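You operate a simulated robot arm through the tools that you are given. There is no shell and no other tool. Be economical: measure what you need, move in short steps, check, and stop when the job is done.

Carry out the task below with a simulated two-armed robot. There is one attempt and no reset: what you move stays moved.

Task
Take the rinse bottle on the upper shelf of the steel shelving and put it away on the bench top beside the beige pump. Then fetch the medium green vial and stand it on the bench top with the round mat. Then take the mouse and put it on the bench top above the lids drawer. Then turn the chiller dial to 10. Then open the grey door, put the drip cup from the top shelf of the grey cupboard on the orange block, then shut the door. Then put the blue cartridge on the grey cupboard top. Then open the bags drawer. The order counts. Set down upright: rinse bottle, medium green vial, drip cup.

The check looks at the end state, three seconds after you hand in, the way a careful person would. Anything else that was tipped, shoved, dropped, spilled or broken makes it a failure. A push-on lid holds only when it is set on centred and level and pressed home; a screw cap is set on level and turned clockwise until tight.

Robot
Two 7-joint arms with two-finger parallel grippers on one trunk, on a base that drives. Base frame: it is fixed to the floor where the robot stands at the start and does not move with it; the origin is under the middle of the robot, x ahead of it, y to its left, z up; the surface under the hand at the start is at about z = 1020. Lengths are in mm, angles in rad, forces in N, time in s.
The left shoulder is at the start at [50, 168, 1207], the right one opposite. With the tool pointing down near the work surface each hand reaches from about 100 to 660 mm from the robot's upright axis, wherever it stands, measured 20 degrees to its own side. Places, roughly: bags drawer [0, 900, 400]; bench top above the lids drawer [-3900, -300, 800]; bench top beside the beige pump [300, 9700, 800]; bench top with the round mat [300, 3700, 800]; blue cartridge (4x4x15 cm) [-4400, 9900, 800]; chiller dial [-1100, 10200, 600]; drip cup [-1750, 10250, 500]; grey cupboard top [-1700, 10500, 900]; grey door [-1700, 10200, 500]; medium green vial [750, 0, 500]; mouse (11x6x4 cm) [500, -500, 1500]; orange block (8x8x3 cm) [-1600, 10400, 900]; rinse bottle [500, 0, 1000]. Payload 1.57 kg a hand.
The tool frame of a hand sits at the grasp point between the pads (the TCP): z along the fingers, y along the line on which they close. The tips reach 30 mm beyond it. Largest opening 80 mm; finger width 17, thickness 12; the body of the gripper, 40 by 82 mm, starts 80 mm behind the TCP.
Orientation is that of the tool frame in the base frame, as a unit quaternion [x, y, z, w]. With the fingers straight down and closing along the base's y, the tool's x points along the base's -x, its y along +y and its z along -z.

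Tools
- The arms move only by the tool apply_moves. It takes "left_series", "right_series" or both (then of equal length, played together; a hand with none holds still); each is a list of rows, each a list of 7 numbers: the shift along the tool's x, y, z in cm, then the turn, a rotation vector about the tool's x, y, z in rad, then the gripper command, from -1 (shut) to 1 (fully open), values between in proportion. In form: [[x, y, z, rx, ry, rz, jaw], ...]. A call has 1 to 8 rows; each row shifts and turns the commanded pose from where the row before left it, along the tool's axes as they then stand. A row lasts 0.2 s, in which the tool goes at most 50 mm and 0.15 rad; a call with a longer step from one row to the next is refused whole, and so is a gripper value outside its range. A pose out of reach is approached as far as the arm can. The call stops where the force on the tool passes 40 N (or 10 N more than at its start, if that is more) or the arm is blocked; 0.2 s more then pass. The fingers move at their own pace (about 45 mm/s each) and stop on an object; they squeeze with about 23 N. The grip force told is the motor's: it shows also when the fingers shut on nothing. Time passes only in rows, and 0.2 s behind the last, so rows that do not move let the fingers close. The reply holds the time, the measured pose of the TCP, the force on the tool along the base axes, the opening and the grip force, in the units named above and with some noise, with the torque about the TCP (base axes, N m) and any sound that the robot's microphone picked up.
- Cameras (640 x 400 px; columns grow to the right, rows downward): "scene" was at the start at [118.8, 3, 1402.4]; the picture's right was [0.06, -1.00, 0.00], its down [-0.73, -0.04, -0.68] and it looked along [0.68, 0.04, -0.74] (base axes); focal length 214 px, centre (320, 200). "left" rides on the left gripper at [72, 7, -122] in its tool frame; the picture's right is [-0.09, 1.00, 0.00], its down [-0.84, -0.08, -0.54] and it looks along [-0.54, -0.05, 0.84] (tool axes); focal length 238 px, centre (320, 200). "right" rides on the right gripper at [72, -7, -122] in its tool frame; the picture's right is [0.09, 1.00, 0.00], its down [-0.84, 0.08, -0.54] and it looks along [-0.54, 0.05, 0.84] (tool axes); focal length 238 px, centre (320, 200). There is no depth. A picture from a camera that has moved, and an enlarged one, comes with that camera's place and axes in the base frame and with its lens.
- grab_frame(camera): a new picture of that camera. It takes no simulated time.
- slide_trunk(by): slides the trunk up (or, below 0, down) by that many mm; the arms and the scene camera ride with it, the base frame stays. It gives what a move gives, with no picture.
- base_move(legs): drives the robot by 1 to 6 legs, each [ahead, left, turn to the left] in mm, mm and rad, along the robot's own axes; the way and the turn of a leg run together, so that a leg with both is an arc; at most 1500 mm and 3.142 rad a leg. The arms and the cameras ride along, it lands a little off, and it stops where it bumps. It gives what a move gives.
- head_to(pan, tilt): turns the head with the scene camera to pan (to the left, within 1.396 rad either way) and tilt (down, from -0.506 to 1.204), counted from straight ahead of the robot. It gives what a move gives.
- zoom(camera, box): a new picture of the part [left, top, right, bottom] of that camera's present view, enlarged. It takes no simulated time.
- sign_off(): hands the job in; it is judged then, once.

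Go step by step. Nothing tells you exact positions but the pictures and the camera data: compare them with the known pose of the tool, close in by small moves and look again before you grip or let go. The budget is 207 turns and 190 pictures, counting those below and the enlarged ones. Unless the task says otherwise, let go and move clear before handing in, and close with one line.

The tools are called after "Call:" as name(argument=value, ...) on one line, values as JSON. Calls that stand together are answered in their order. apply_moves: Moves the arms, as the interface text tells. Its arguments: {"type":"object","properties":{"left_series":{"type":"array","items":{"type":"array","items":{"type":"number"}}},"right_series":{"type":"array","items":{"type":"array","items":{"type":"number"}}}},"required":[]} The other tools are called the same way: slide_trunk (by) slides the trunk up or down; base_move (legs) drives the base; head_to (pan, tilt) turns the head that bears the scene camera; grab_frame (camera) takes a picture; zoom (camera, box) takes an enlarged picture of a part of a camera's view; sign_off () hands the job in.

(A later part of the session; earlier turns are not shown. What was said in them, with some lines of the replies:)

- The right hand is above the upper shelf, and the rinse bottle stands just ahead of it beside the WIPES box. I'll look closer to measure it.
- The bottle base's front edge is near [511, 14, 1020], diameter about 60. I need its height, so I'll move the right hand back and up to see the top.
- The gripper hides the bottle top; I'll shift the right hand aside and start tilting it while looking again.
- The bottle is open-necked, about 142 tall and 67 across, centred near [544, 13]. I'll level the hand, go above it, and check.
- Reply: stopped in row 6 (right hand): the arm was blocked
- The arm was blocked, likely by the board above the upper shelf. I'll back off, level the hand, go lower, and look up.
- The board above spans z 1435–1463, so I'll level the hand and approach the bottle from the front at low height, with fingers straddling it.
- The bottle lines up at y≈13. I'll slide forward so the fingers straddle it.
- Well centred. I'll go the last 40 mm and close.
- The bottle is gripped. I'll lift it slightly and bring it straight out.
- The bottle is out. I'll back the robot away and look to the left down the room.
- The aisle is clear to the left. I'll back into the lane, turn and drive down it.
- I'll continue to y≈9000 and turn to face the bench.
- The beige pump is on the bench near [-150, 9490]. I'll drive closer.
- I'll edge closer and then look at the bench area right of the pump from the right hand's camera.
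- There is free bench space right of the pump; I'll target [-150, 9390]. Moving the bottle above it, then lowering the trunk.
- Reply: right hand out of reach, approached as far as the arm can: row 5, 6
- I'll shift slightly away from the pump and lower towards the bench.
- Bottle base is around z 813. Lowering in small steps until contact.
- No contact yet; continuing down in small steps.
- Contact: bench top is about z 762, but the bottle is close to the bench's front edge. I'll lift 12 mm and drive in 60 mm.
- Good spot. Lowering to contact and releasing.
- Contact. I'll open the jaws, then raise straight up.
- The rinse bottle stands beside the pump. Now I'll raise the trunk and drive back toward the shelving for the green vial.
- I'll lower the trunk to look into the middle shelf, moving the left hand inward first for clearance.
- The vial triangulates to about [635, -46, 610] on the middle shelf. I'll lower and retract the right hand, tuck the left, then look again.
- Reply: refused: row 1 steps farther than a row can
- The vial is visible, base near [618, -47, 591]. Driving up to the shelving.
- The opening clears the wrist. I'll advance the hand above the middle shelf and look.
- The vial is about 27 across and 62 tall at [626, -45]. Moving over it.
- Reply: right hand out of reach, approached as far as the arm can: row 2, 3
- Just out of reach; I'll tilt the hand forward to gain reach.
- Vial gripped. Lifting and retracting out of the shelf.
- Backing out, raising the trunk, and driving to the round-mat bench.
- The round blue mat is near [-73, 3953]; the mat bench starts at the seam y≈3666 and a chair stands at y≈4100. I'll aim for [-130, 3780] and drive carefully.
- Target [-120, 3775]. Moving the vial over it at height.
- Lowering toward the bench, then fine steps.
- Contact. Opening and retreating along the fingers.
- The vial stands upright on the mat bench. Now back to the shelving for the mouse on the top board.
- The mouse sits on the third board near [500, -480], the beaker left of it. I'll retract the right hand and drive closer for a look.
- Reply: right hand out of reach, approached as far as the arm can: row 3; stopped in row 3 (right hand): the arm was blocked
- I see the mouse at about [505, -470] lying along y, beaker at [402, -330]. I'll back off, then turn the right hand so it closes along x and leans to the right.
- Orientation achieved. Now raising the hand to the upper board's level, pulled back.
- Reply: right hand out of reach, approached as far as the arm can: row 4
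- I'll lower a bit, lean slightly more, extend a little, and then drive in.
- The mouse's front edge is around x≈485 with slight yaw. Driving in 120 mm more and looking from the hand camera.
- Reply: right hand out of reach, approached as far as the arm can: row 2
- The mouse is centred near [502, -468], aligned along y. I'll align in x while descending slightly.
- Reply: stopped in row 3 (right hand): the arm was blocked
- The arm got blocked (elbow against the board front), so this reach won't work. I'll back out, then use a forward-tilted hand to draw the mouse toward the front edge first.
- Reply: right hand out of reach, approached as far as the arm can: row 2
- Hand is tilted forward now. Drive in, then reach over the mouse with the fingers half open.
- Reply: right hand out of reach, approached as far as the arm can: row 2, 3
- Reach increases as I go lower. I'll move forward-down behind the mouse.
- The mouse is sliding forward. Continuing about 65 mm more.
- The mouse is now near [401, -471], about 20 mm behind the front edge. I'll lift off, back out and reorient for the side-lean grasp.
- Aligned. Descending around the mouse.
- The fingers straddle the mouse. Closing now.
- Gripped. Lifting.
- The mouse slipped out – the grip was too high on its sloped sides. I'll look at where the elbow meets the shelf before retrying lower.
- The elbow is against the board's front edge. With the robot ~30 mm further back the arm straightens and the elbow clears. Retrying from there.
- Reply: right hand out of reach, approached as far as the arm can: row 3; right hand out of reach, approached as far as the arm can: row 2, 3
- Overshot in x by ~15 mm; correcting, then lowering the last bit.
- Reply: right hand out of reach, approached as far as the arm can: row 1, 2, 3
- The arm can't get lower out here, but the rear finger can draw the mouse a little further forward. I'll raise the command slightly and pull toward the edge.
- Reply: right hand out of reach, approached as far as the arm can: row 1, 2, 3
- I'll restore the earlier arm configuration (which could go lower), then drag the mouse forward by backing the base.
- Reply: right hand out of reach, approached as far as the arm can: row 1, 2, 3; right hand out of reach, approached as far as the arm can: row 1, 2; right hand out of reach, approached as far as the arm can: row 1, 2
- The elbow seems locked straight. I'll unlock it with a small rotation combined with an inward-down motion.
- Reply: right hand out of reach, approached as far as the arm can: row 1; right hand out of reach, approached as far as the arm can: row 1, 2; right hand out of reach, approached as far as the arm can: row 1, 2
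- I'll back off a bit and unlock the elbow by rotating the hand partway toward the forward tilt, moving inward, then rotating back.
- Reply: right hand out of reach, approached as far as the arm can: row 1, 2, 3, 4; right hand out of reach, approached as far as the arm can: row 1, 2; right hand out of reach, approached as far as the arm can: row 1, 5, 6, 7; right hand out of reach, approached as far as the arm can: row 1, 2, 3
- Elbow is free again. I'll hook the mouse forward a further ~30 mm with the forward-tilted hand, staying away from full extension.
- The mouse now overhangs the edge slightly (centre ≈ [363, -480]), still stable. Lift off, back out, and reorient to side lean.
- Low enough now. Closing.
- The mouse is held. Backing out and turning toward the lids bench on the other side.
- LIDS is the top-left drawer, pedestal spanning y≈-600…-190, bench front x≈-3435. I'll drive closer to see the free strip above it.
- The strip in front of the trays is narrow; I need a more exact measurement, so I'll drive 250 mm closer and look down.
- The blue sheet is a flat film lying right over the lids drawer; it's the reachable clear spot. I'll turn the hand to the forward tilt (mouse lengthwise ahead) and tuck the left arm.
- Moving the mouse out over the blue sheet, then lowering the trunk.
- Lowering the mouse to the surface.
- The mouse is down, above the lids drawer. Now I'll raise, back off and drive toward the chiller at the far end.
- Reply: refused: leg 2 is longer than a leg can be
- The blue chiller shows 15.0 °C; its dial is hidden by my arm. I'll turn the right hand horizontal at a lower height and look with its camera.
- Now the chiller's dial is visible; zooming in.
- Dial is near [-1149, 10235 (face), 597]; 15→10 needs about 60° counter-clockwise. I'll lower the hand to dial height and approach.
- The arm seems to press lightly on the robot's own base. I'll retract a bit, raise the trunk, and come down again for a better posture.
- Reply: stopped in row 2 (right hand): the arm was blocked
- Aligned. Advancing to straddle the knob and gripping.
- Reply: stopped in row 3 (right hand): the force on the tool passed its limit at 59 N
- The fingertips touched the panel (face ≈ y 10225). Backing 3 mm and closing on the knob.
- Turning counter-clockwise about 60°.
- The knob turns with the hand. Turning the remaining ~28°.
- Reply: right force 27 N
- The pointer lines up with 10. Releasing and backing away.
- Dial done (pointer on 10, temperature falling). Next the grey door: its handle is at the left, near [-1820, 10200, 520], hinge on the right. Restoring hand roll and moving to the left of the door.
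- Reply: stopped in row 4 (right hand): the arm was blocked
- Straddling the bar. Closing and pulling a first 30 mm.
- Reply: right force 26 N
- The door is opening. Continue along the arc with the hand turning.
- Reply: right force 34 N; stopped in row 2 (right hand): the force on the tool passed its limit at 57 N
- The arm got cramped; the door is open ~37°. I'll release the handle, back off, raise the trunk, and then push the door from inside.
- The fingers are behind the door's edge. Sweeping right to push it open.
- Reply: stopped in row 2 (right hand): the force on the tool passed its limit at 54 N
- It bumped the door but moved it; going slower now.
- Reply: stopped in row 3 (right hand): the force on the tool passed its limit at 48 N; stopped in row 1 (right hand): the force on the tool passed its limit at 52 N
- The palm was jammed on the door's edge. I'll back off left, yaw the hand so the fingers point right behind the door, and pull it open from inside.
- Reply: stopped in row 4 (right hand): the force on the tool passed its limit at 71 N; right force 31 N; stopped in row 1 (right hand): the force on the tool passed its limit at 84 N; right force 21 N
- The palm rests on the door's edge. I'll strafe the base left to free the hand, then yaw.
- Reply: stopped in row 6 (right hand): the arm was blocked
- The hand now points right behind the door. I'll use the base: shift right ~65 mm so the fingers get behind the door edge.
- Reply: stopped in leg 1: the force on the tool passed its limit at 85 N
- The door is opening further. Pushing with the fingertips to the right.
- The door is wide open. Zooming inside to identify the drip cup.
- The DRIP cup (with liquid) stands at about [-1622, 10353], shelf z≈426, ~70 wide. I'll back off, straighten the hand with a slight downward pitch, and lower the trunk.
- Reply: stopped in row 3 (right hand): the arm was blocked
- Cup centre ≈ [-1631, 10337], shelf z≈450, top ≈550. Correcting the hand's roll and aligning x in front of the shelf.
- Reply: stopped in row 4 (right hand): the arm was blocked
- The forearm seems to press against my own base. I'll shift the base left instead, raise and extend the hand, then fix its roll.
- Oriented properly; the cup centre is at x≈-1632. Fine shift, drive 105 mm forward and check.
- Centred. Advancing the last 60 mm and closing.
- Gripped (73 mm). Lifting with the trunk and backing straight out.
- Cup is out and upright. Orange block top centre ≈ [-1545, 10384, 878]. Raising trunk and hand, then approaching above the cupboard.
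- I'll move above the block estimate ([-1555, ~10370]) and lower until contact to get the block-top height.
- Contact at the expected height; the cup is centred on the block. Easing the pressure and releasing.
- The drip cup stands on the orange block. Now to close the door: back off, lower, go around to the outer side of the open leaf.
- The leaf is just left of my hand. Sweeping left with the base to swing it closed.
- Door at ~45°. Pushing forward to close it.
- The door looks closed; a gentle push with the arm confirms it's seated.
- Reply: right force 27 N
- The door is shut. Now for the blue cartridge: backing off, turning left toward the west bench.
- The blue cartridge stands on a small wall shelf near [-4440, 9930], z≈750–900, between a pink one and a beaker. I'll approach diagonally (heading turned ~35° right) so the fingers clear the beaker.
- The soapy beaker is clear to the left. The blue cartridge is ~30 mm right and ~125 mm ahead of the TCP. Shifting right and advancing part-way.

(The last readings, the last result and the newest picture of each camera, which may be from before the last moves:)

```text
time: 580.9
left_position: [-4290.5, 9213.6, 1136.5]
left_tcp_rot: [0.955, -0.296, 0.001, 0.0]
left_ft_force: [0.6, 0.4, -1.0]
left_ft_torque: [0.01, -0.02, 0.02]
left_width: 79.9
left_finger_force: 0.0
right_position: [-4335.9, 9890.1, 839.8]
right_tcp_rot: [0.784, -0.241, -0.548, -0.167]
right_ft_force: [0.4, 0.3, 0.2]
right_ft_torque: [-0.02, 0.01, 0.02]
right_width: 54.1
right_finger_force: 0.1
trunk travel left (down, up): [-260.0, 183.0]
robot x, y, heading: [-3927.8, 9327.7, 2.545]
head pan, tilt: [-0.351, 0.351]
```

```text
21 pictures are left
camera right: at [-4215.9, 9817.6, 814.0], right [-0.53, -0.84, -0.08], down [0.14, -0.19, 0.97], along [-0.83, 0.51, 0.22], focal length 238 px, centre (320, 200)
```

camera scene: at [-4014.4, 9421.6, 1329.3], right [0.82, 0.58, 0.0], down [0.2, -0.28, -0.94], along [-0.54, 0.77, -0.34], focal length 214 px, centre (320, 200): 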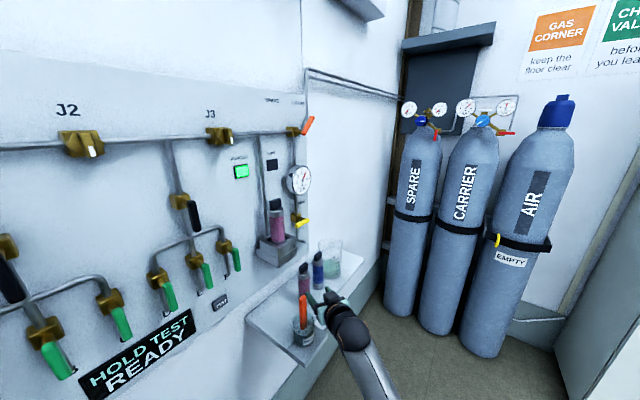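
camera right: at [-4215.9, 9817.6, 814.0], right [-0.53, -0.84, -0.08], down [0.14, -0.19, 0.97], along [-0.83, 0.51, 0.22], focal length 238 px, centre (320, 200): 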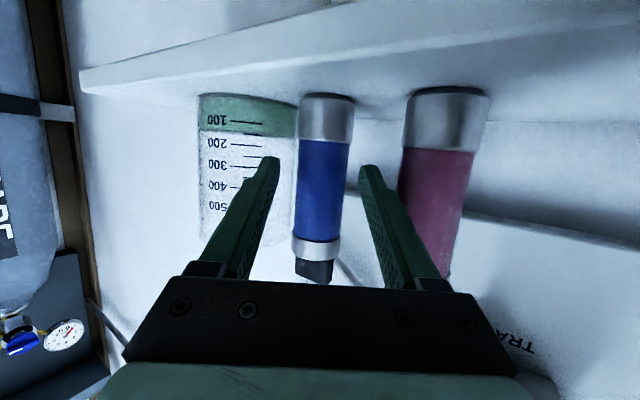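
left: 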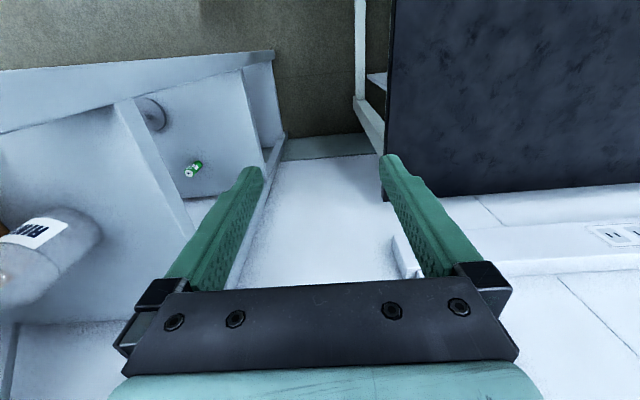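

Blue cartridge is centred between the fingers; the pink one and beaker are tight on both sides, so I'll narrow the jaws to 44 mm and grip with the fingertips only.

Call:
apply_moves(right_series=[[-2.35, 0, -0.86, 0, 0, 0, 0.1], [0, 0, 0, 0, 0, 0, 0.1], [-0.27, 0, 0.75, 0, 0, 0, 0.1], [-0.27, 0, 0.75, 0, 0, 0, 0.1], [0, 0, 0, 0, 0, 0, 0.1]])

Call:
grab_frame(camera="right")

```text
time: 582.1
left_position: [-4290.6, 9212.9, 1136.0]
left_tcp_rot: [0.955, -0.297, 0.001, 0.001]
left_ft_force: [0.7, -0.4, -0.1]
left_ft_torque: [-0.01, 0.05, 0.0]
left_width: 80.0
left_finger_force: 0.0
right_position: [-4349.0, 9898.9, 864.8]
right_tcp_rot: [0.784, -0.241, -0.547, -0.167]
right_ft_force: [-0.3, -0.1, -0.2]
right_ft_torque: [0.02, -0.01, 0.01]
right_width: 44.6
right_finger_force: 0.2
trunk travel left (down, up): [-260.0, 183.0]
robot x, y, heading: [-3930.0, 9326.5, 2.542]
head pan, tilt: [-0.351, 0.351]
```

```text
20 pictures are left
camera right: at [-4229.6, 9827.2, 839.3], right [-0.53, -0.84, -0.08], down [0.14, -0.19, 0.97], along [-0.83, 0.51, 0.22], focal length 238 px, centre (320, 200)
```

right: 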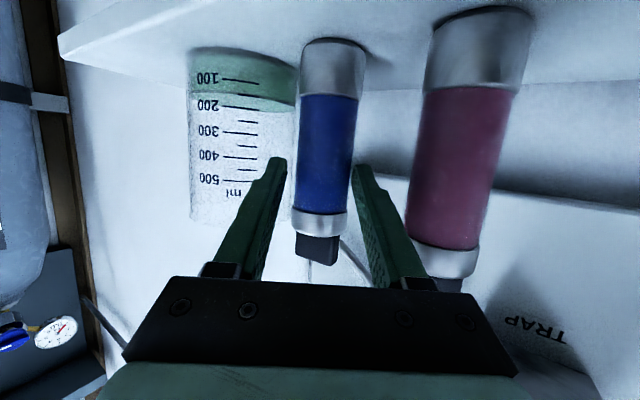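

Call:
apply_moves(right_series=[[0, 0.3, 0, 0, 0, 0, 0.15], [-0.17, 0, 0.47, 0, 0, 0, 0.15], [0, 0, 0, 0, 0, 0, -1], [0, 0, 0, 0, 0, 0, -1], [0, 0, 0, 0, 0, 0, -1]])

Call:
grab_frame(camera="right")

```text
time: 583.3
left_position: [-4289.7, 9212.3, 1136.9]
left_tcp_rot: [0.955, -0.296, 0.001, 0.001]
left_ft_force: [0.9, 0.5, 0.6]
left_ft_torque: [-0.01, -0.01, 0.02]
left_width: 80.1
left_finger_force: 0.2
right_position: [-4354.6, 9900.7, 865.1]
right_tcp_rot: [0.782, -0.242, -0.549, -0.169]
right_ft_force: [-0.2, 1.8, 1.5]
right_ft_torque: [0.14, 0.0, -0.01]
right_width: 39.1
right_finger_force: 23.3
trunk travel left (down, up): [-260.0, 183.0]
robot x, y, heading: [-3921.2, 9327.8, 2.543]
head pan, tilt: [-0.351, 0.351]
```

```text
19 pictures are left
camera right: at [-4235.4, 9827.8, 839.6], right [-0.53, -0.84, -0.08], down [0.14, -0.19, 0.97], along [-0.83, 0.51, 0.22], focal length 238 px, centre (320, 200)
```

right: 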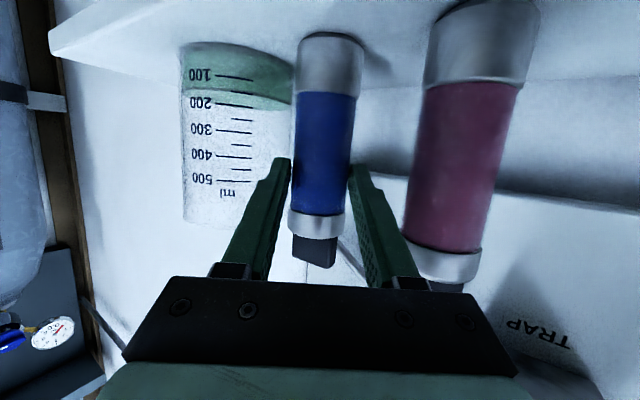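

Gripped at 39 mm. Lifting 25 mm with the trunk, then backing straight out.

Call:
slide_trunk(by=25)

Call:
grab_frame(camera="right")

```text
time: 584.0
left_position: [-4290.9, 9212.7, 1161.0]
left_tcp_rot: [0.955, -0.297, 0.001, 0.0]
left_ft_force: [0.4, -0.1, -0.3]
left_ft_torque: [0.02, -0.03, 0.0]
left_width: 80.0
left_finger_force: 0.1
right_position: [-4354.1, 9901.1, 888.7]
right_tcp_rot: [0.784, -0.241, -0.547, -0.167]
right_ft_force: [-0.2, 0.4, -1.6]
right_ft_torque: [-0.11, 0.08, 0.08]
right_width: 38.9
right_finger_force: 22.5
trunk travel left (down, up): [-285.0, 158.0]
robot x, y, heading: [-3926.4, 9323.3, 2.54]
head pan, tilt: [-0.351, 0.351]
```

```text
18 pictures are left
camera right: at [-4235.5, 9827.7, 863.7], right [-0.53, -0.84, -0.08], down [0.14, -0.19, 0.97], along [-0.83, 0.51, 0.22], focal length 238 px, centre (320, 200)
```

right: 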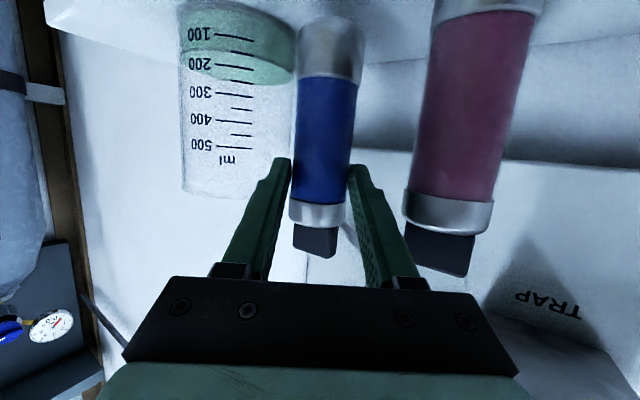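

Lifted cleanly. Backing out, turning north and carrying it to the grey cupboard.

Call:
base_move(legs=[[-280, 0, 0], [0, 0, -0.97], [0, -850, 0], [0, -820, 0]])

Call:
slide_trunk(by=100)

Call:
head_to(pan=-0.3, tilt=0.4)

Call:
grab_frame(camera="scene")

```text
time: 585.5
left_position: [-4180.4, 9143.0, 1153.3]
left_tcp_rot: [0.952, -0.305, 0.018, 0.002]
left_ft_force: [0.2, 0.4, 0.2]
left_ft_torque: [0.01, 0.02, 0.01]
left_width: 79.9
left_finger_force: 0.1
right_position: [-4231.8, 9828.5, 877.9]
right_tcp_rot: [0.786, -0.249, -0.541, -0.169]
right_ft_force: [0.2, 0.3, -2.0]
right_ft_torque: [-0.04, -0.05, 0.01]
right_width: 38.4
right_finger_force: 23.1
trunk travel left (down, up): [-285.0, 158.0]
robot x, y, heading: [-3805.1, 9244.7, 2.525]
head pan, tilt: [-0.351, 0.351]
stopped in leg 1: the robot was blocked; the commanded pose is now the measured one
```

```text
time: 586.8
left_position: [-4170.2, 9132.8, 1257.1]
left_tcp_rot: [0.953, -0.302, 0.01, 0.0]
left_ft_force: [-0.3, 0.0, 0.4]
left_ft_torque: [0.0, 0.03, -0.01]
left_width: 80.0
left_finger_force: 0.0
right_position: [-4227.0, 9821.5, 987.6]
right_tcp_rot: [0.783, -0.246, -0.545, -0.17]
right_ft_force: [0.2, 0.2, -2.1]
right_ft_torque: [0.0, -0.06, -0.04]
right_width: 38.8
right_finger_force: 23.3
trunk travel left (down, up): [-385.0, 58.0]
robot x, y, heading: [-3803.1, 9237.7, 2.531]
head pan, tilt: [-0.351, 0.351]
```

```text
time: 587.4
left_position: [-4169.6, 9132.9, 1257.0]
left_tcp_rot: [0.953, -0.302, 0.009, 0.0]
left_ft_force: [-0.4, -0.2, 0.0]
left_ft_torque: [-0.04, -0.03, 0.0]
left_width: 80.1
left_finger_force: 0.0
right_position: [-4226.6, 9820.4, 989.1]
right_tcp_rot: [0.783, -0.246, -0.546, -0.17]
right_ft_force: [0.4, 1.1, -3.2]
right_ft_torque: [-0.03, -0.08, 0.01]
right_width: 38.6
right_finger_force: 22.9
trunk travel left (down, up): [-385.0, 58.0]
robot x, y, heading: [-3801.1, 9243.2, 2.528]
head pan, tilt: [-0.3, 0.4]
```

```text
17 pictures are left
camera scene: at [-3895.1, 9335.7, 1449.7], right [0.79, 0.61, 0.0], down [0.24, -0.31, -0.92], along [-0.56, 0.73, -0.39], focal length 214 px, centre (320, 200)
```

scene: 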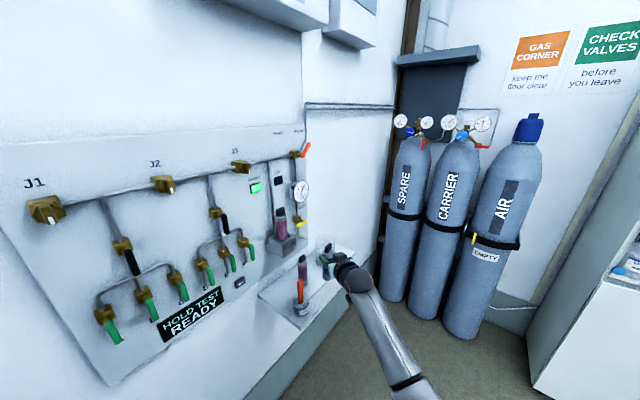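

The base touched the bench end behind me. I'll move out east first, then turn north and strafe right.

Call:
base_move(legs=[[-217, -212, 0], [0, 0, -0.958], [0, -1000, 0], [0, -470, 0]])

Call:
grab_frame(camera="scene")

```text
time: 605.2
left_position: [-2343.3, 9523.9, 1257.8]
left_tcp_rot: [-0.707, 0.707, -0.007, -0.004]
left_ft_force: [1.1, 0.3, 0.1]
left_ft_torque: [-0.04, 0.01, -0.02]
left_width: 80.0
left_finger_force: 0.1
right_position: [-1813.1, 9965.7, 989.3]
right_tcp_rot: [0.581, -0.578, -0.407, -0.402]
right_ft_force: [0.1, -0.1, -1.6]
right_ft_torque: [-0.06, -0.01, 0.0]
right_width: 38.4
right_finger_force: 23.3
trunk travel left (down, up): [-385.0, 58.0]
robot x, y, heading: [-2042.3, 9286.0, 1.57]
head pan, tilt: [-0.3, 0.4]
```

```text
16 pictures are left
camera scene: at [-2017.1, 9414.4, 1449.7], right [0.96, -0.29, 0.0], down [-0.11, -0.37, -0.92], along [0.27, 0.88, -0.39], focal length 214 px, centre (320, 200)
```

scene: 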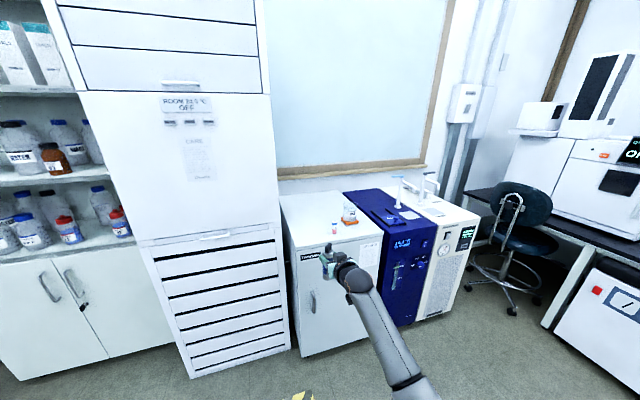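

Driving in over the cupboard top's free left area.

Call:
base_move(legs=[[0, -28, 0], [385, 0, 0]])

Call:
zoom(camera="scene", box=[260, 170, 420, 290])

```text
time: 608.2
left_position: [-2318.4, 9907.6, 1257.3]
left_tcp_rot: [0.709, -0.706, 0.008, 0.005]
left_ft_force: [-0.5, 0.4, -0.6]
left_ft_torque: [-0.01, 0.03, 0.01]
left_width: 80.0
left_finger_force: 0.1
right_position: [-1790.2, 10353.4, 988.6]
right_tcp_rot: [0.583, -0.577, -0.407, -0.402]
right_ft_force: [0.2, 0.5, -2.0]
right_ft_torque: [-0.06, 0.02, 0.03]
right_width: 38.4
right_finger_force: 23.2
trunk travel left (down, up): [-385.0, 58.0]
robot x, y, heading: [-2020.6, 9670.8, 1.574]
head pan, tilt: [-0.3, 0.4]
```

```text
3.33 times, centred on (340, 230) of scene
camera zoom: at [-1992.0, 9801.1, 1449.6], right [0.96, -0.29, 0.0], down [-0.11, -0.37, -0.92], along [0.27, 0.88, -0.39], focal length 715 px, centre (253, 100)
```

zoom: 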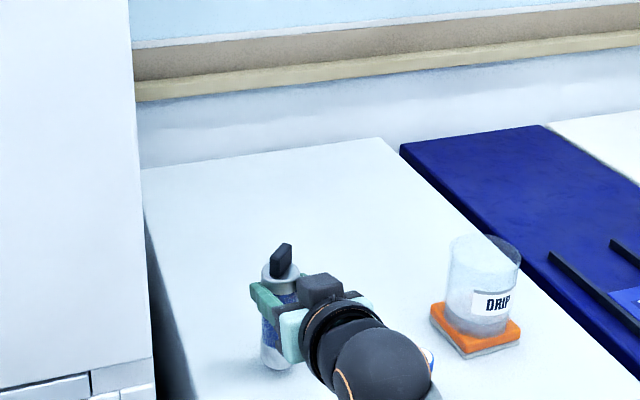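

Call:
slide_trunk(by=-36)

Call:
apply_moves(right_series=[[0.38, 0, 0.14, 0, 0, 0, -1], [0.38, 0, 0.14, 0, 0, 0, -1], [0.28, 0, 0.1, 0, 0, 0, -1], [0.28, 0, 0.1, 0, 0, 0, -1]])

```text
time: 609.0
left_position: [-2317.5, 9906.4, 1221.6]
left_tcp_rot: [0.709, -0.705, 0.008, 0.003]
left_ft_force: [1.0, 0.4, -0.6]
left_ft_torque: [-0.02, -0.02, 0.0]
left_width: 79.7
left_finger_force: 0.0
right_position: [-1792.7, 10351.8, 958.3]
right_tcp_rot: [0.581, -0.575, -0.411, -0.405]
right_ft_force: [-0.7, 2.4, 16.6]
right_ft_torque: [0.45, -0.02, 0.02]
right_width: 38.2
right_finger_force: 22.7
trunk travel left (down, up): [-349.0, 94.0]
robot x, y, heading: [-2016.5, 9670.7, 1.578]
head pan, tilt: [-0.3, 0.4]
```

```text
time: 610.0
left_position: [-2318.8, 9906.1, 1222.7]
left_tcp_rot: [0.709, -0.705, 0.008, 0.003]
left_ft_force: [-0.6, 0.5, -0.4]
left_ft_torque: [0.0, 0.02, 0.0]
left_width: 79.8
left_finger_force: 0.0
right_position: [-1791.1, 10353.1, 943.9]
right_tcp_rot: [0.581, -0.574, -0.411, -0.404]
right_ft_force: [0.6, -1.2, 16.2]
right_ft_torque: [0.32, -0.03, 0.0]
right_width: 38.5
right_finger_force: 22.9
trunk travel left (down, up): [-349.0, 94.0]
robot x, y, heading: [-2017.9, 9670.0, 1.579]
head pan, tilt: [-0.3, 0.4]
```

In contact. Checking uprightness before release.

Call:
zoom(camera="scene", box=[290, 200, 390, 290])

```text
4.44 times, centred on (340, 245) of scene
camera zoom: at [-1992.7, 9797.8, 1414.0], right [0.96, -0.29, 0.0], down [-0.11, -0.37, -0.92], along [0.27, 0.88, -0.39], focal length 953 px, centre (231, 0)
```

zoom: 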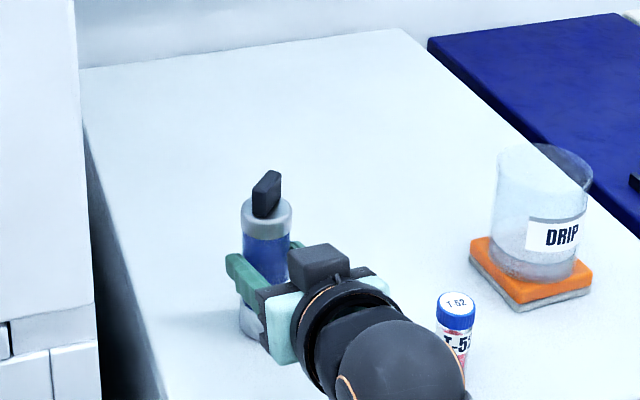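

Upright. Releasing and retreating straight back.

Call:
apply_moves(right_series=[[-0.3, 0, -0.1, 0, 0, 0, -1], [0, 0, 0, 0, 0, 0, 0.1], [0, 0, 0, 0, 0, 0, 0.3], [0, 0, 0, 0, 0, 0, 0.3], [0.68, 0, -1.88, 0, 0, 0, 0.3], [1.2, 0, -3.3, 0, 0, 0, 0.3], [1.0, 0, -4, 0, 0, 0, 0.3]])

Call:
zoom(camera="scene", box=[270, 190, 420, 310])

```text
time: 611.6
left_position: [-2317.1, 9907.5, 1221.6]
left_tcp_rot: [0.709, -0.705, 0.008, 0.004]
left_ft_force: [-1.7, -1.0, 0.6]
left_ft_torque: [0.06, 0.04, -0.01]
left_width: 80.0
left_finger_force: 0.0
right_position: [-1790.1, 10255.7, 946.0]
right_tcp_rot: [0.583, -0.577, -0.409, -0.402]
right_ft_force: [0.4, -0.2, 0.0]
right_ft_torque: [-0.01, -0.02, 0.02]
right_width: 51.9
right_finger_force: 0.0
trunk travel left (down, up): [-349.0, 94.0]
robot x, y, heading: [-2018.0, 9673.5, 1.574]
head pan, tilt: [-0.3, 0.4]
```

```text
3.33 times, centred on (345, 250) of scene
camera zoom: at [-1992.1, 9799.7, 1413.8], right [0.96, -0.29, 0.0], down [-0.11, -0.37, -0.92], along [0.27, 0.88, -0.39], focal length 715 px, centre (237, 33)
```

zoom: 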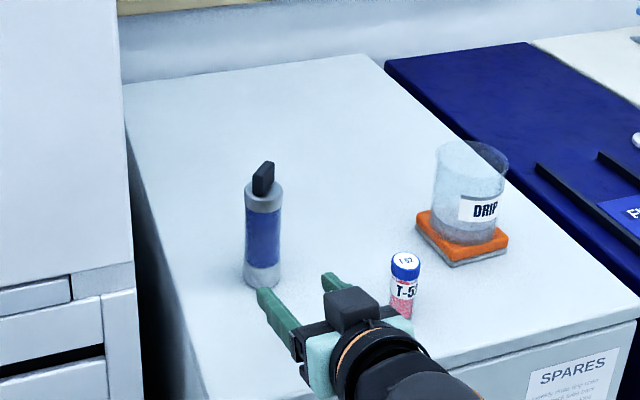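

The cartridge stands on the grey cupboard. Last: the bags drawer. Driving back down the aisle.

Call:
base_move(legs=[[-450, 0, 0], [0, 0, 3.14], [1500, 0, 0], [1500, 0, 0], [1500, 0, 0], [1500, 0, 0]])

Call:
apply_moves(right_series=[[0, 0, 0, 0, 0.15, 0, 0.3], [0, 0, 0, 0, 0.15, 0, 0.3], [0, 0, 0, 0, 0.15, 0, 0.3], [0, 0, 0, 0, 0.15, 0, 0.3], [0, 0, 0, 0, 0.15, 0, 0.3], [0, 0, 0, 0, 0.15, 0, 0.3], [0, 0, 0, 0, 0.15, 0, 0.3], [0, 0, 0, 0, 0.15, 0, 0.3]])

```text
time: 649.8
left_position: [-1845.6, 2971.2, 1222.7]
left_tcp_rot: [0.72, 0.694, 0.005, -0.009]
left_ft_force: [-0.7, 0.2, 0.5]
left_ft_torque: [0.0, 0.02, 0.04]
left_width: 80.0
left_finger_force: 0.0
right_position: [-2389.1, 2645.6, 944.7]
right_tcp_rot: [0.589, 0.571, -0.41, 0.4]
right_ft_force: [0.4, 0.2, 0.4]
right_ft_torque: [0.01, 0.01, -0.02]
right_width: 51.7
right_finger_force: 0.1
trunk travel left (down, up): [-349.0, 94.0]
robot x, y, heading: [-2133.2, 3215.3, -1.605]
head pan, tilt: [-0.3, 0.4]
```

```text
time: 651.5
left_position: [-1846.8, 2971.8, 1221.5]
left_tcp_rot: [0.72, 0.694, 0.004, -0.009]
left_ft_force: [-0.9, -0.6, -0.1]
left_ft_torque: [0.05, 0.0, -0.06]
left_width: 79.9
left_finger_force: 0.1
right_position: [-2389.3, 2645.9, 944.6]
right_tcp_rot: [0.718, 0.696, -0.006, 0.007]
right_ft_force: [0.7, -0.2, -0.8]
right_ft_torque: [-0.02, 0.03, 0.0]
right_width: 52.1
right_finger_force: 0.1
trunk travel left (down, up): [-349.0, 94.0]
robot x, y, heading: [-2136.7, 3217.9, -1.611]
head pan, tilt: [-0.3, 0.4]
```

Call:
base_move(legs=[[0, 0, 0.04], [1500, 0, 0], [620, 0, 0], [0, 0, 1.571], [1100, 0, 0]])

Call:
head_to(pan=0.1, tilt=0.6)

Call:
grab_frame(camera="scene")

```text
time: 671.5
left_position: [-805.8, 1363.1, 1220.6]
left_tcp_rot: [0.009, 1.0, -0.003, -0.009]
left_ft_force: [-0.3, -0.7, -0.8]
left_ft_torque: [0.03, 0.01, -0.02]
left_width: 79.7
left_finger_force: 0.2
right_position: [-468.8, 826.1, 944.7]
right_tcp_rot: [0.006, 1.0, 0.001, 0.01]
right_ft_force: [1.3, -0.8, -0.3]
right_ft_torque: [-0.01, 0.03, 0.0]
right_width: 52.0
right_finger_force: 0.0
trunk travel left (down, up): [-349.0, 94.0]
robot x, y, heading: [-1047.9, 1064.2, -0.017]
head pan, tilt: [-0.3, 0.4]
```

```text
time: 672.3
left_position: [-806.3, 1363.6, 1221.7]
left_tcp_rot: [0.009, 1.0, -0.003, -0.009]
left_ft_force: [-0.3, -0.1, 0.5]
left_ft_torque: [0.01, 0.02, 0.01]
left_width: 79.8
left_finger_force: 0.0
right_position: [-469.1, 826.6, 945.1]
right_tcp_rot: [0.006, 1.0, 0.001, 0.01]
right_ft_force: [0.9, 0.1, -0.6]
right_ft_torque: [0.03, 0.03, 0.01]
right_width: 52.1
right_finger_force: 0.1
trunk travel left (down, up): [-349.0, 94.0]
robot x, y, heading: [-1048.1, 1066.6, -0.02]
head pan, tilt: [0.099, 0.6]
```

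```text
12 pictures are left
camera scene: at [-920.3, 1073.5, 1395.5], right [0.08, -1.0, 0.0], down [-0.56, -0.05, -0.83], along [0.82, 0.07, -0.56], focal length 214 px, centre (320, 200)
```

scene: 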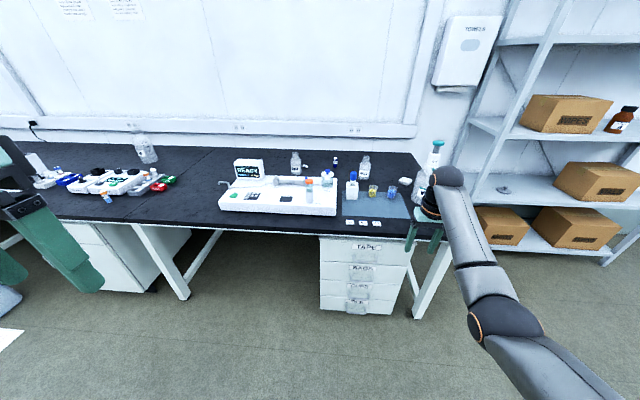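

Call:
zoom(camera="scene", box=[300, 220, 420, 330])

```text
3.64 times, centred on (360, 275) of scene
camera zoom: at [-920.3, 1073.5, 1395.5], right [0.08, -1.0, 0.0], down [-0.56, -0.05, -0.83], along [0.82, 0.07, -0.56], focal length 780 px, centre (174, -73)
```

zoom: 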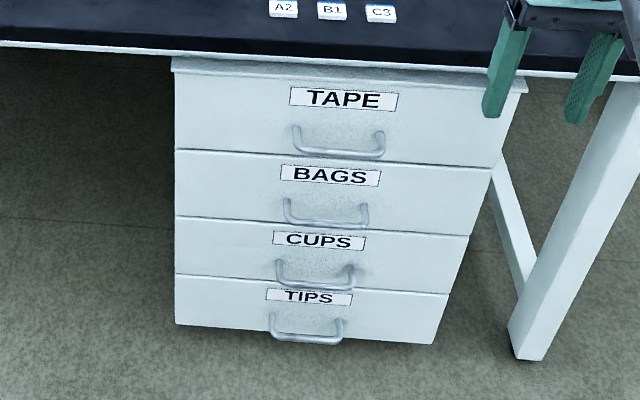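

BAGS handle bar ≈ [-248, 915, 455], standing ~28 mm off the face. I'll rotate the hand to point forward-down with the jaws closing vertically.

Call:
apply_moves(right_series=[[0, 0, 0, 0.0624, -0.0624, -0.1198, 0.3], [0, 0, 0, 0.0624, -0.0624, -0.1198, 0.3], [0, 0, 0, 0.0624, -0.0624, -0.1198, 0.3], [0, 0, 0, 0.0624, -0.0624, -0.1198, 0.3], [0, 0, 0, 0.0624, -0.0624, -0.1198, 0.3], [0, 0, 0, 0.0624, -0.0624, -0.1198, 0.3]])

Call:
apply_moves(right_series=[[0, 0, 0, 0.0624, -0.0624, -0.1198, 0.3], [0, 0, 0, 0.0624, -0.0624, -0.1198, 0.3], [0, 0, 0, 0.0624, -0.0624, -0.1198, 0.3], [0, 0, 0, 0.0624, -0.0624, -0.1198, 0.3], [0, 0, 0, 0.0624, -0.0624, -0.1198, 0.3], [0, 0, 0, 0.0624, -0.0624, -0.1198, 0.0]])

Call:
base_move(legs=[[0, 90, 0.02]])

Call:
slide_trunk(by=-180)

```text
time: 673.7
left_position: [-806.5, 1361.5, 1223.1]
left_tcp_rot: [0.01, 1.0, -0.003, -0.008]
left_ft_force: [0.0, 0.0, 0.1]
left_ft_torque: [-0.04, -0.02, 0.03]
left_width: 80.0
left_finger_force: 0.1
right_position: [-468.9, 826.2, 945.2]
right_tcp_rot: [-0.341, 0.902, -0.185, 0.19]
right_ft_force: [0.6, -0.3, 0.8]
right_ft_torque: [0.03, 0.02, 0.01]
right_width: 52.2
right_finger_force: 0.1
trunk travel left (down, up): [-349.0, 94.0]
robot x, y, heading: [-1053.8, 1067.8, -0.017]
head pan, tilt: [0.099, 0.6]
```

```text
time: 675.1
left_position: [-807.3, 1362.4, 1221.3]
left_tcp_rot: [0.01, 1.0, -0.002, -0.009]
left_ft_force: [0.3, 0.0, -0.5]
left_ft_torque: [0.01, -0.04, -0.01]
left_width: 79.9
left_finger_force: 0.1
right_position: [-468.9, 824.2, 944.7]
right_tcp_rot: [-0.62, 0.627, -0.335, 0.333]
right_ft_force: [-0.4, 0.6, -0.3]
right_ft_torque: [0.0, -0.02, 0.0]
right_width: 40.0
right_finger_force: 0.0
trunk travel left (down, up): [-349.0, 94.0]
robot x, y, heading: [-1048.2, 1069.1, -0.018]
head pan, tilt: [0.099, 0.6]
```

```text
time: 676.6
left_position: [-812.4, 1458.4, 1220.8]
left_tcp_rot: [0.0, 1.0, -0.004, -0.009]
left_ft_force: [0.9, -0.3, -0.2]
left_ft_torque: [-0.03, 0.0, 0.01]
left_width: 80.3
left_finger_force: 0.0
right_position: [-462.7, 926.0, 945.3]
right_tcp_rot: [0.626, -0.622, 0.331, -0.334]
right_ft_force: [-0.3, 0.2, -0.5]
right_ft_torque: [-0.01, -0.02, -0.03]
right_width: 40.2
right_finger_force: 0.2
trunk travel left (down, up): [-349.0, 94.0]
robot x, y, heading: [-1049.9, 1158.8, -0.002]
head pan, tilt: [0.099, 0.6]
```

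```text
time: 678.6
left_position: [-811.6, 1457.4, 1042.4]
left_tcp_rot: [0.0, 1.0, -0.003, -0.01]
left_ft_force: [-0.3, -0.3, -1.3]
left_ft_torque: [-0.03, 0.01, 0.03]
left_width: 80.1
left_finger_force: 0.1
right_position: [-463.2, 927.8, 766.2]
right_tcp_rot: [0.626, -0.621, 0.332, -0.334]
right_ft_force: [-0.5, 0.2, 0.2]
right_ft_torque: [0.01, 0.01, 0.04]
right_width: 40.0
right_finger_force: 0.1
trunk travel left (down, up): [-169.0, 274.0]
robot x, y, heading: [-1048.7, 1159.7, 0.0]
head pan, tilt: [0.099, 0.6]
```

Call:
apply_moves(right_series=[[0.2, 4.57, 1.08, 0, 0, 0, 0], [0.2, 4.57, 1.08, 0, 0, 0, 0], [0.2, 4.57, 1.08, 0, 0, 0, 0], [0.2, 4.57, 1.08, 0, 0, 0, 0], [0.2, 4.57, 1.08, 0, 0, 0, 0], [0.2, 4.57, 1.08, 0, 0, 0, 0], [0.1, 4.57, 1.08, 0, 0, 0, 0], [0, 0, 0, 0, 0, 0, 0]])

```text
time: 680.4
left_position: [-810.3, 1457.8, 1041.8]
left_tcp_rot: [0.0, 1.0, -0.003, -0.009]
left_ft_force: [-0.6, -0.6, -0.4]
left_ft_torque: [0.01, -0.02, 0.03]
left_width: 80.1
left_finger_force: 0.0
right_position: [-576.5, 913.8, 455.0]
right_tcp_rot: [0.625, -0.622, 0.33, -0.336]
right_ft_force: [-0.7, 0.2, -0.2]
right_ft_torque: [0.0, 0.01, -0.01]
right_width: 40.1
right_finger_force: 0.1
trunk travel left (down, up): [-169.0, 274.0]
robot x, y, heading: [-1043.8, 1159.8, 0.002]
head pan, tilt: [0.099, 0.6]
```

Posture is free. Approaching to ~80 mm from the handle and looking.

Call:
base_move(legs=[[235, 0, 0]])

Call:
grab_frame(camera="right")

Call:
zoom(camera="scene", box=[320, 260, 440, 400])

```text
time: 682.1
left_position: [-577.2, 1459.2, 1042.0]
left_tcp_rot: [-0.002, 1.0, -0.002, -0.008]
left_ft_force: [0.1, -0.1, 0.2]
left_ft_torque: [0.01, 0.0, 0.03]
left_width: 80.1
left_finger_force: 0.0
right_position: [-340.0, 915.4, 455.8]
right_tcp_rot: [0.626, -0.621, 0.331, -0.335]
right_ft_force: [-0.5, 0.0, -0.3]
right_ft_torque: [-0.02, -0.03, -0.03]
right_width: 40.2
right_finger_force: 0.0
trunk travel left (down, up): [-169.0, 274.0]
robot x, y, heading: [-811.1, 1160.6, 0.005]
head pan, tilt: [0.099, 0.6]
```

```text
10 pictures are left
camera right: at [-437.2, 842.6, 529.1], right [-0.55, -0.1, -0.83], down [-0.5, 0.83, 0.24], along [0.67, 0.55, -0.51], focal length 238 px, centre (320, 200)
```

right: 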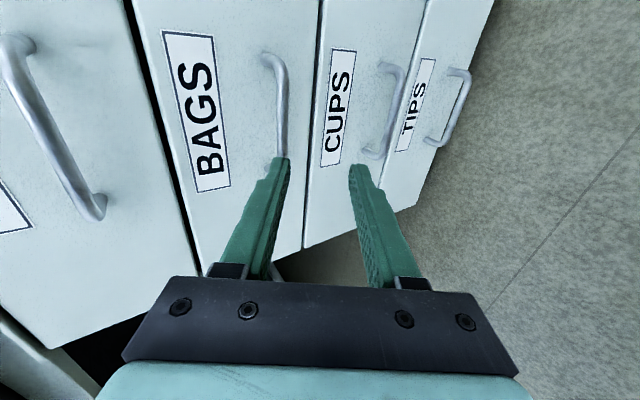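

```text
2.86 times, centred on (380, 330) of scene
camera zoom: at [-683.9, 1167.9, 1215.5], right [0.1, -0.99, 0.0], down [-0.56, -0.06, -0.82], along [0.82, 0.09, -0.57], focal length 613 px, centre (149, -171)
```

zoom: 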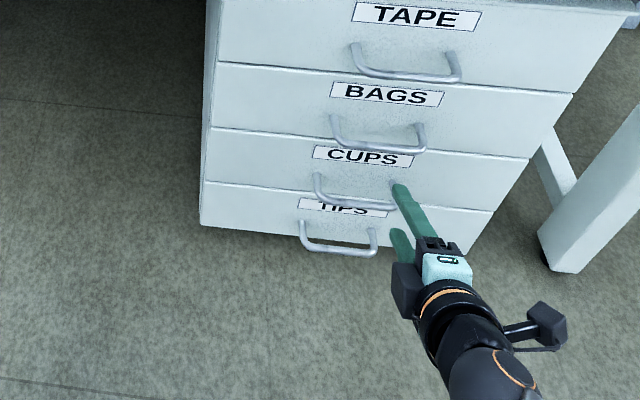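

Refined bar position ≈ [-240, 917, 435]. I'll line up so the final approach runs along the fingers' direction, with the jaws narrowed.

Call:
apply_moves(right_series=[[0, -3.77, 1.68, 0, 0, 0, -0.2], [0, 0, 0, 0, 0, 0, -0.2], [0, 0, 2.2, 0, 0, 0, -0.2], [0, 0, 0, 0, 0, 0, -0.2]])

Call:
grab_frame(camera="right")

```text
time: 683.1
left_position: [-575.7, 1459.3, 1042.2]
left_tcp_rot: [-0.001, 1.0, -0.002, -0.009]
left_ft_force: [0.5, 0.3, 0.6]
left_ft_torque: [-0.01, -0.02, -0.01]
left_width: 79.9
left_finger_force: 0.0
right_position: [-287.1, 916.8, 464.7]
right_tcp_rot: [0.627, -0.62, 0.331, -0.335]
right_ft_force: [-0.6, -0.2, 0.7]
right_ft_torque: [-0.02, 0.0, 0.0]
right_width: 32.1
right_finger_force: 0.1
trunk travel left (down, up): [-169.0, 274.0]
robot x, y, heading: [-813.3, 1159.1, 0.002]
head pan, tilt: [0.099, 0.6]
```

```text
8 pictures are left
camera right: at [-384.4, 844.1, 539.6], right [-0.55, -0.1, -0.83], down [-0.5, 0.83, 0.24], along [0.67, 0.55, -0.51], focal length 238 px, centre (320, 200)
```

right: 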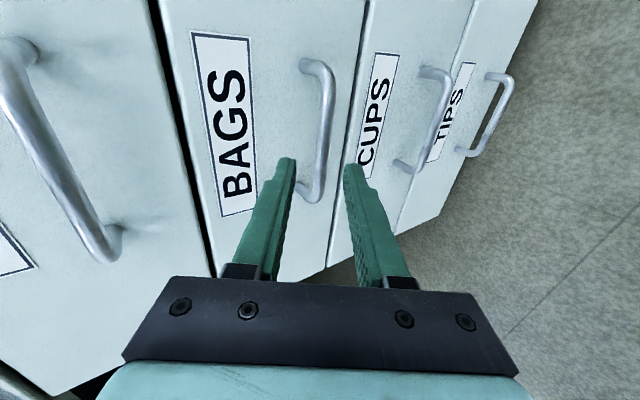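

The bar runs between the fingers; I'll shift toward its middle, advance and close.

Call:
apply_moves(right_series=[[2.8, 0, 0, 0, 0, 0, -0.2], [0, 0, 1.7, 0, 0, 0, -0.2], [0, 0, 1.6, 0, 0, 0, -0.2], [0, 0, 0, 0, 0, 0, -1], [0, 0, 0, 0, 0, 0, -1], [0, 0, 0, 0, 0, 0, -1]])

Call:
grab_frame(camera="right")

```text
time: 684.5
left_position: [-576.5, 1459.1, 1042.5]
left_tcp_rot: [-0.001, 1.0, -0.002, -0.009]
left_ft_force: [0.9, -0.2, -0.5]
left_ft_torque: [0.0, 0.02, -0.03]
left_width: 79.9
left_finger_force: 0.0
right_position: [-261.5, 889.1, 445.5]
right_tcp_rot: [0.628, -0.621, 0.329, -0.334]
right_ft_force: [-3.4, 0.4, -6.5]
right_ft_torque: [0.15, 0.2, -0.04]
right_width: 10.7
right_finger_force: 27.9
trunk travel left (down, up): [-169.0, 274.0]
robot x, y, heading: [-811.4, 1156.0, 0.008]
head pan, tilt: [0.099, 0.6]
```

```text
7 pictures are left
camera right: at [-357.1, 815.8, 519.5], right [-0.56, -0.1, -0.83], down [-0.5, 0.83, 0.24], along [0.66, 0.55, -0.51], focal length 238 px, centre (320, 200)
```

right: 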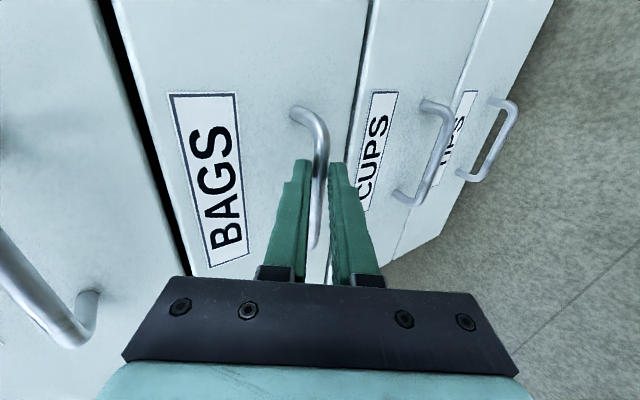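

The bar is gripped. Pulling the drawer out with the base.

Call:
base_move(legs=[[-120, 0, 0], [-130, 0, 0]])

Call:
grab_frame(camera="scene")

```text
time: 686.7
left_position: [-824.3, 1457.9, 1040.0]
left_tcp_rot: [-0.002, 1.0, -0.001, -0.01]
left_ft_force: [-0.1, 0.6, -0.4]
left_ft_torque: [0.0, -0.02, -0.01]
left_width: 80.1
left_finger_force: 0.1
right_position: [-509.3, 889.1, 444.8]
right_tcp_rot: [0.627, -0.621, 0.329, -0.336]
right_ft_force: [-0.8, 14.2, -19.3]
right_ft_torque: [0.34, 0.49, 0.3]
right_width: 10.9
right_finger_force: 28.4
trunk travel left (down, up): [-169.0, 274.0]
robot x, y, heading: [-1063.9, 1155.7, 0.002]
head pan, tilt: [0.099, 0.6]
```

```text
6 pictures are left
camera scene: at [-932.1, 1166.0, 1215.2], right [0.1, -0.99, 0.0], down [-0.56, -0.06, -0.82], along [0.82, 0.09, -0.57], focal length 214 px, centre (320, 200)
```

scene: 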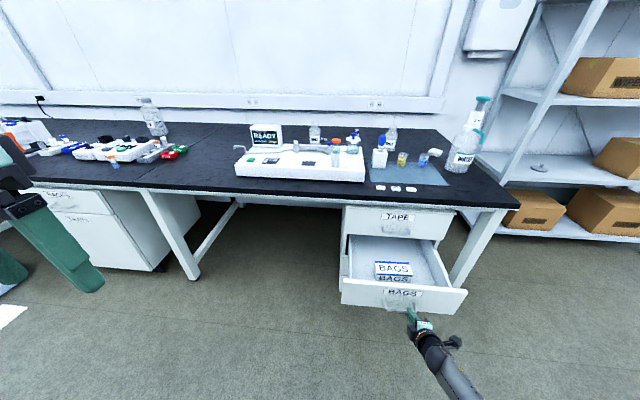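

The drawer is open about 250 mm; pulling a little further, then releasing.

Call:
base_move(legs=[[-70, 0, 0]])

Call:
apply_moves(right_series=[[0, 0, 0, 0, 0, 0, -0.5], [0, 0, 0, 0, 0, 0, -0.1], [0, 0, 0, 0, 0, 0, -0.1], [0, 0, -2, 0, 0, 0, -0.1], [0, 0, -4, 0, 0, 0, -0.1], [0, 0, -4, 0, 0, 0, -0.1]])

Call:
grab_frame(camera="scene")

```text
time: 687.7
left_position: [-895.5, 1457.8, 1041.3]
left_tcp_rot: [-0.001, 1.0, -0.003, -0.009]
left_ft_force: [0.0, 0.3, -0.3]
left_ft_torque: [-0.01, 0.02, 0.01]
left_width: 79.9
left_finger_force: 0.2
right_position: [-580.5, 888.2, 445.6]
right_tcp_rot: [0.628, -0.62, 0.329, -0.335]
right_ft_force: [-0.4, 0.7, -7.0]
right_ft_torque: [-0.05, 0.17, -0.25]
right_width: 10.7
right_finger_force: 28.3
trunk travel left (down, up): [-169.0, 274.0]
robot x, y, heading: [-1129.5, 1159.0, 0.006]
head pan, tilt: [0.099, 0.6]
```

```text
time: 689.1
left_position: [-896.3, 1457.7, 1041.1]
left_tcp_rot: [-0.001, 1.0, -0.003, -0.009]
left_ft_force: [-0.2, 0.6, 0.3]
left_ft_torque: [0.03, 0.0, 0.02]
left_width: 80.0
left_finger_force: 0.0
right_position: [-664.7, 887.1, 500.0]
right_tcp_rot: [0.627, -0.621, 0.329, -0.336]
right_ft_force: [-0.1, -0.2, 0.1]
right_ft_torque: [-0.02, 0.02, -0.02]
right_width: 35.9
right_finger_force: 0.1
trunk travel left (down, up): [-169.0, 274.0]
robot x, y, heading: [-1133.6, 1159.0, 0.005]
head pan, tilt: [0.099, 0.6]
```

```text
5 pictures are left
camera scene: at [-1004.0, 1166.4, 1215.5], right [0.1, -0.99, 0.0], down [-0.56, -0.06, -0.83], along [0.82, 0.09, -0.56], focal length 214 px, centre (320, 200)
```

scene: 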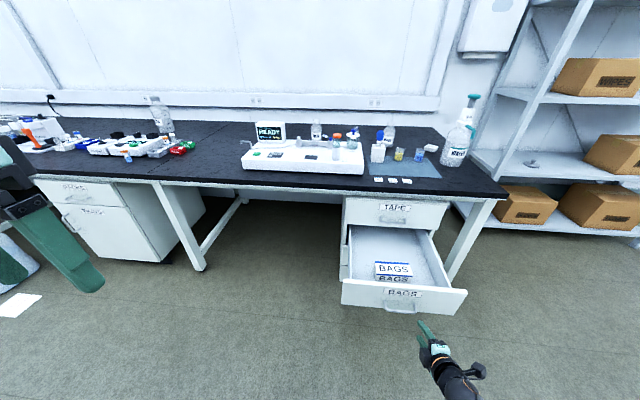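

The bags drawer is open and the hand is clear. Every step is done in order, so I'm handing in.

Call:
base_move(legs=[[-150, 0, 0]])

Call:
sign_off()

```text
time: 690.5
left_position: [-1047.2, 1457.3, 1042.7]
left_tcp_rot: [-0.002, 1.0, -0.003, -0.009]
left_ft_force: [-0.6, 0.3, 0.5]
left_ft_torque: [0.01, -0.01, -0.01]
left_width: 79.7
left_finger_force: 0.0
right_position: [-814.4, 886.9, 499.5]
right_tcp_rot: [0.628, -0.62, 0.329, -0.336]
right_ft_force: [-0.4, 0.6, -0.8]
right_ft_torque: [-0.01, 0.0, 0.04]
right_width: 35.8
right_finger_force: 0.0
trunk travel left (down, up): [-169.0, 274.0]
robot x, y, heading: [-1281.8, 1161.4, 0.002]
head pan, tilt: [0.099, 0.6]
```

```text
The job is handed in.
```

All seven steps are done in the order given and handed in; the mouse rests on a thin blue sheet on the bench above the lids drawer, not on the bare top, because no bare spot there was within reach.
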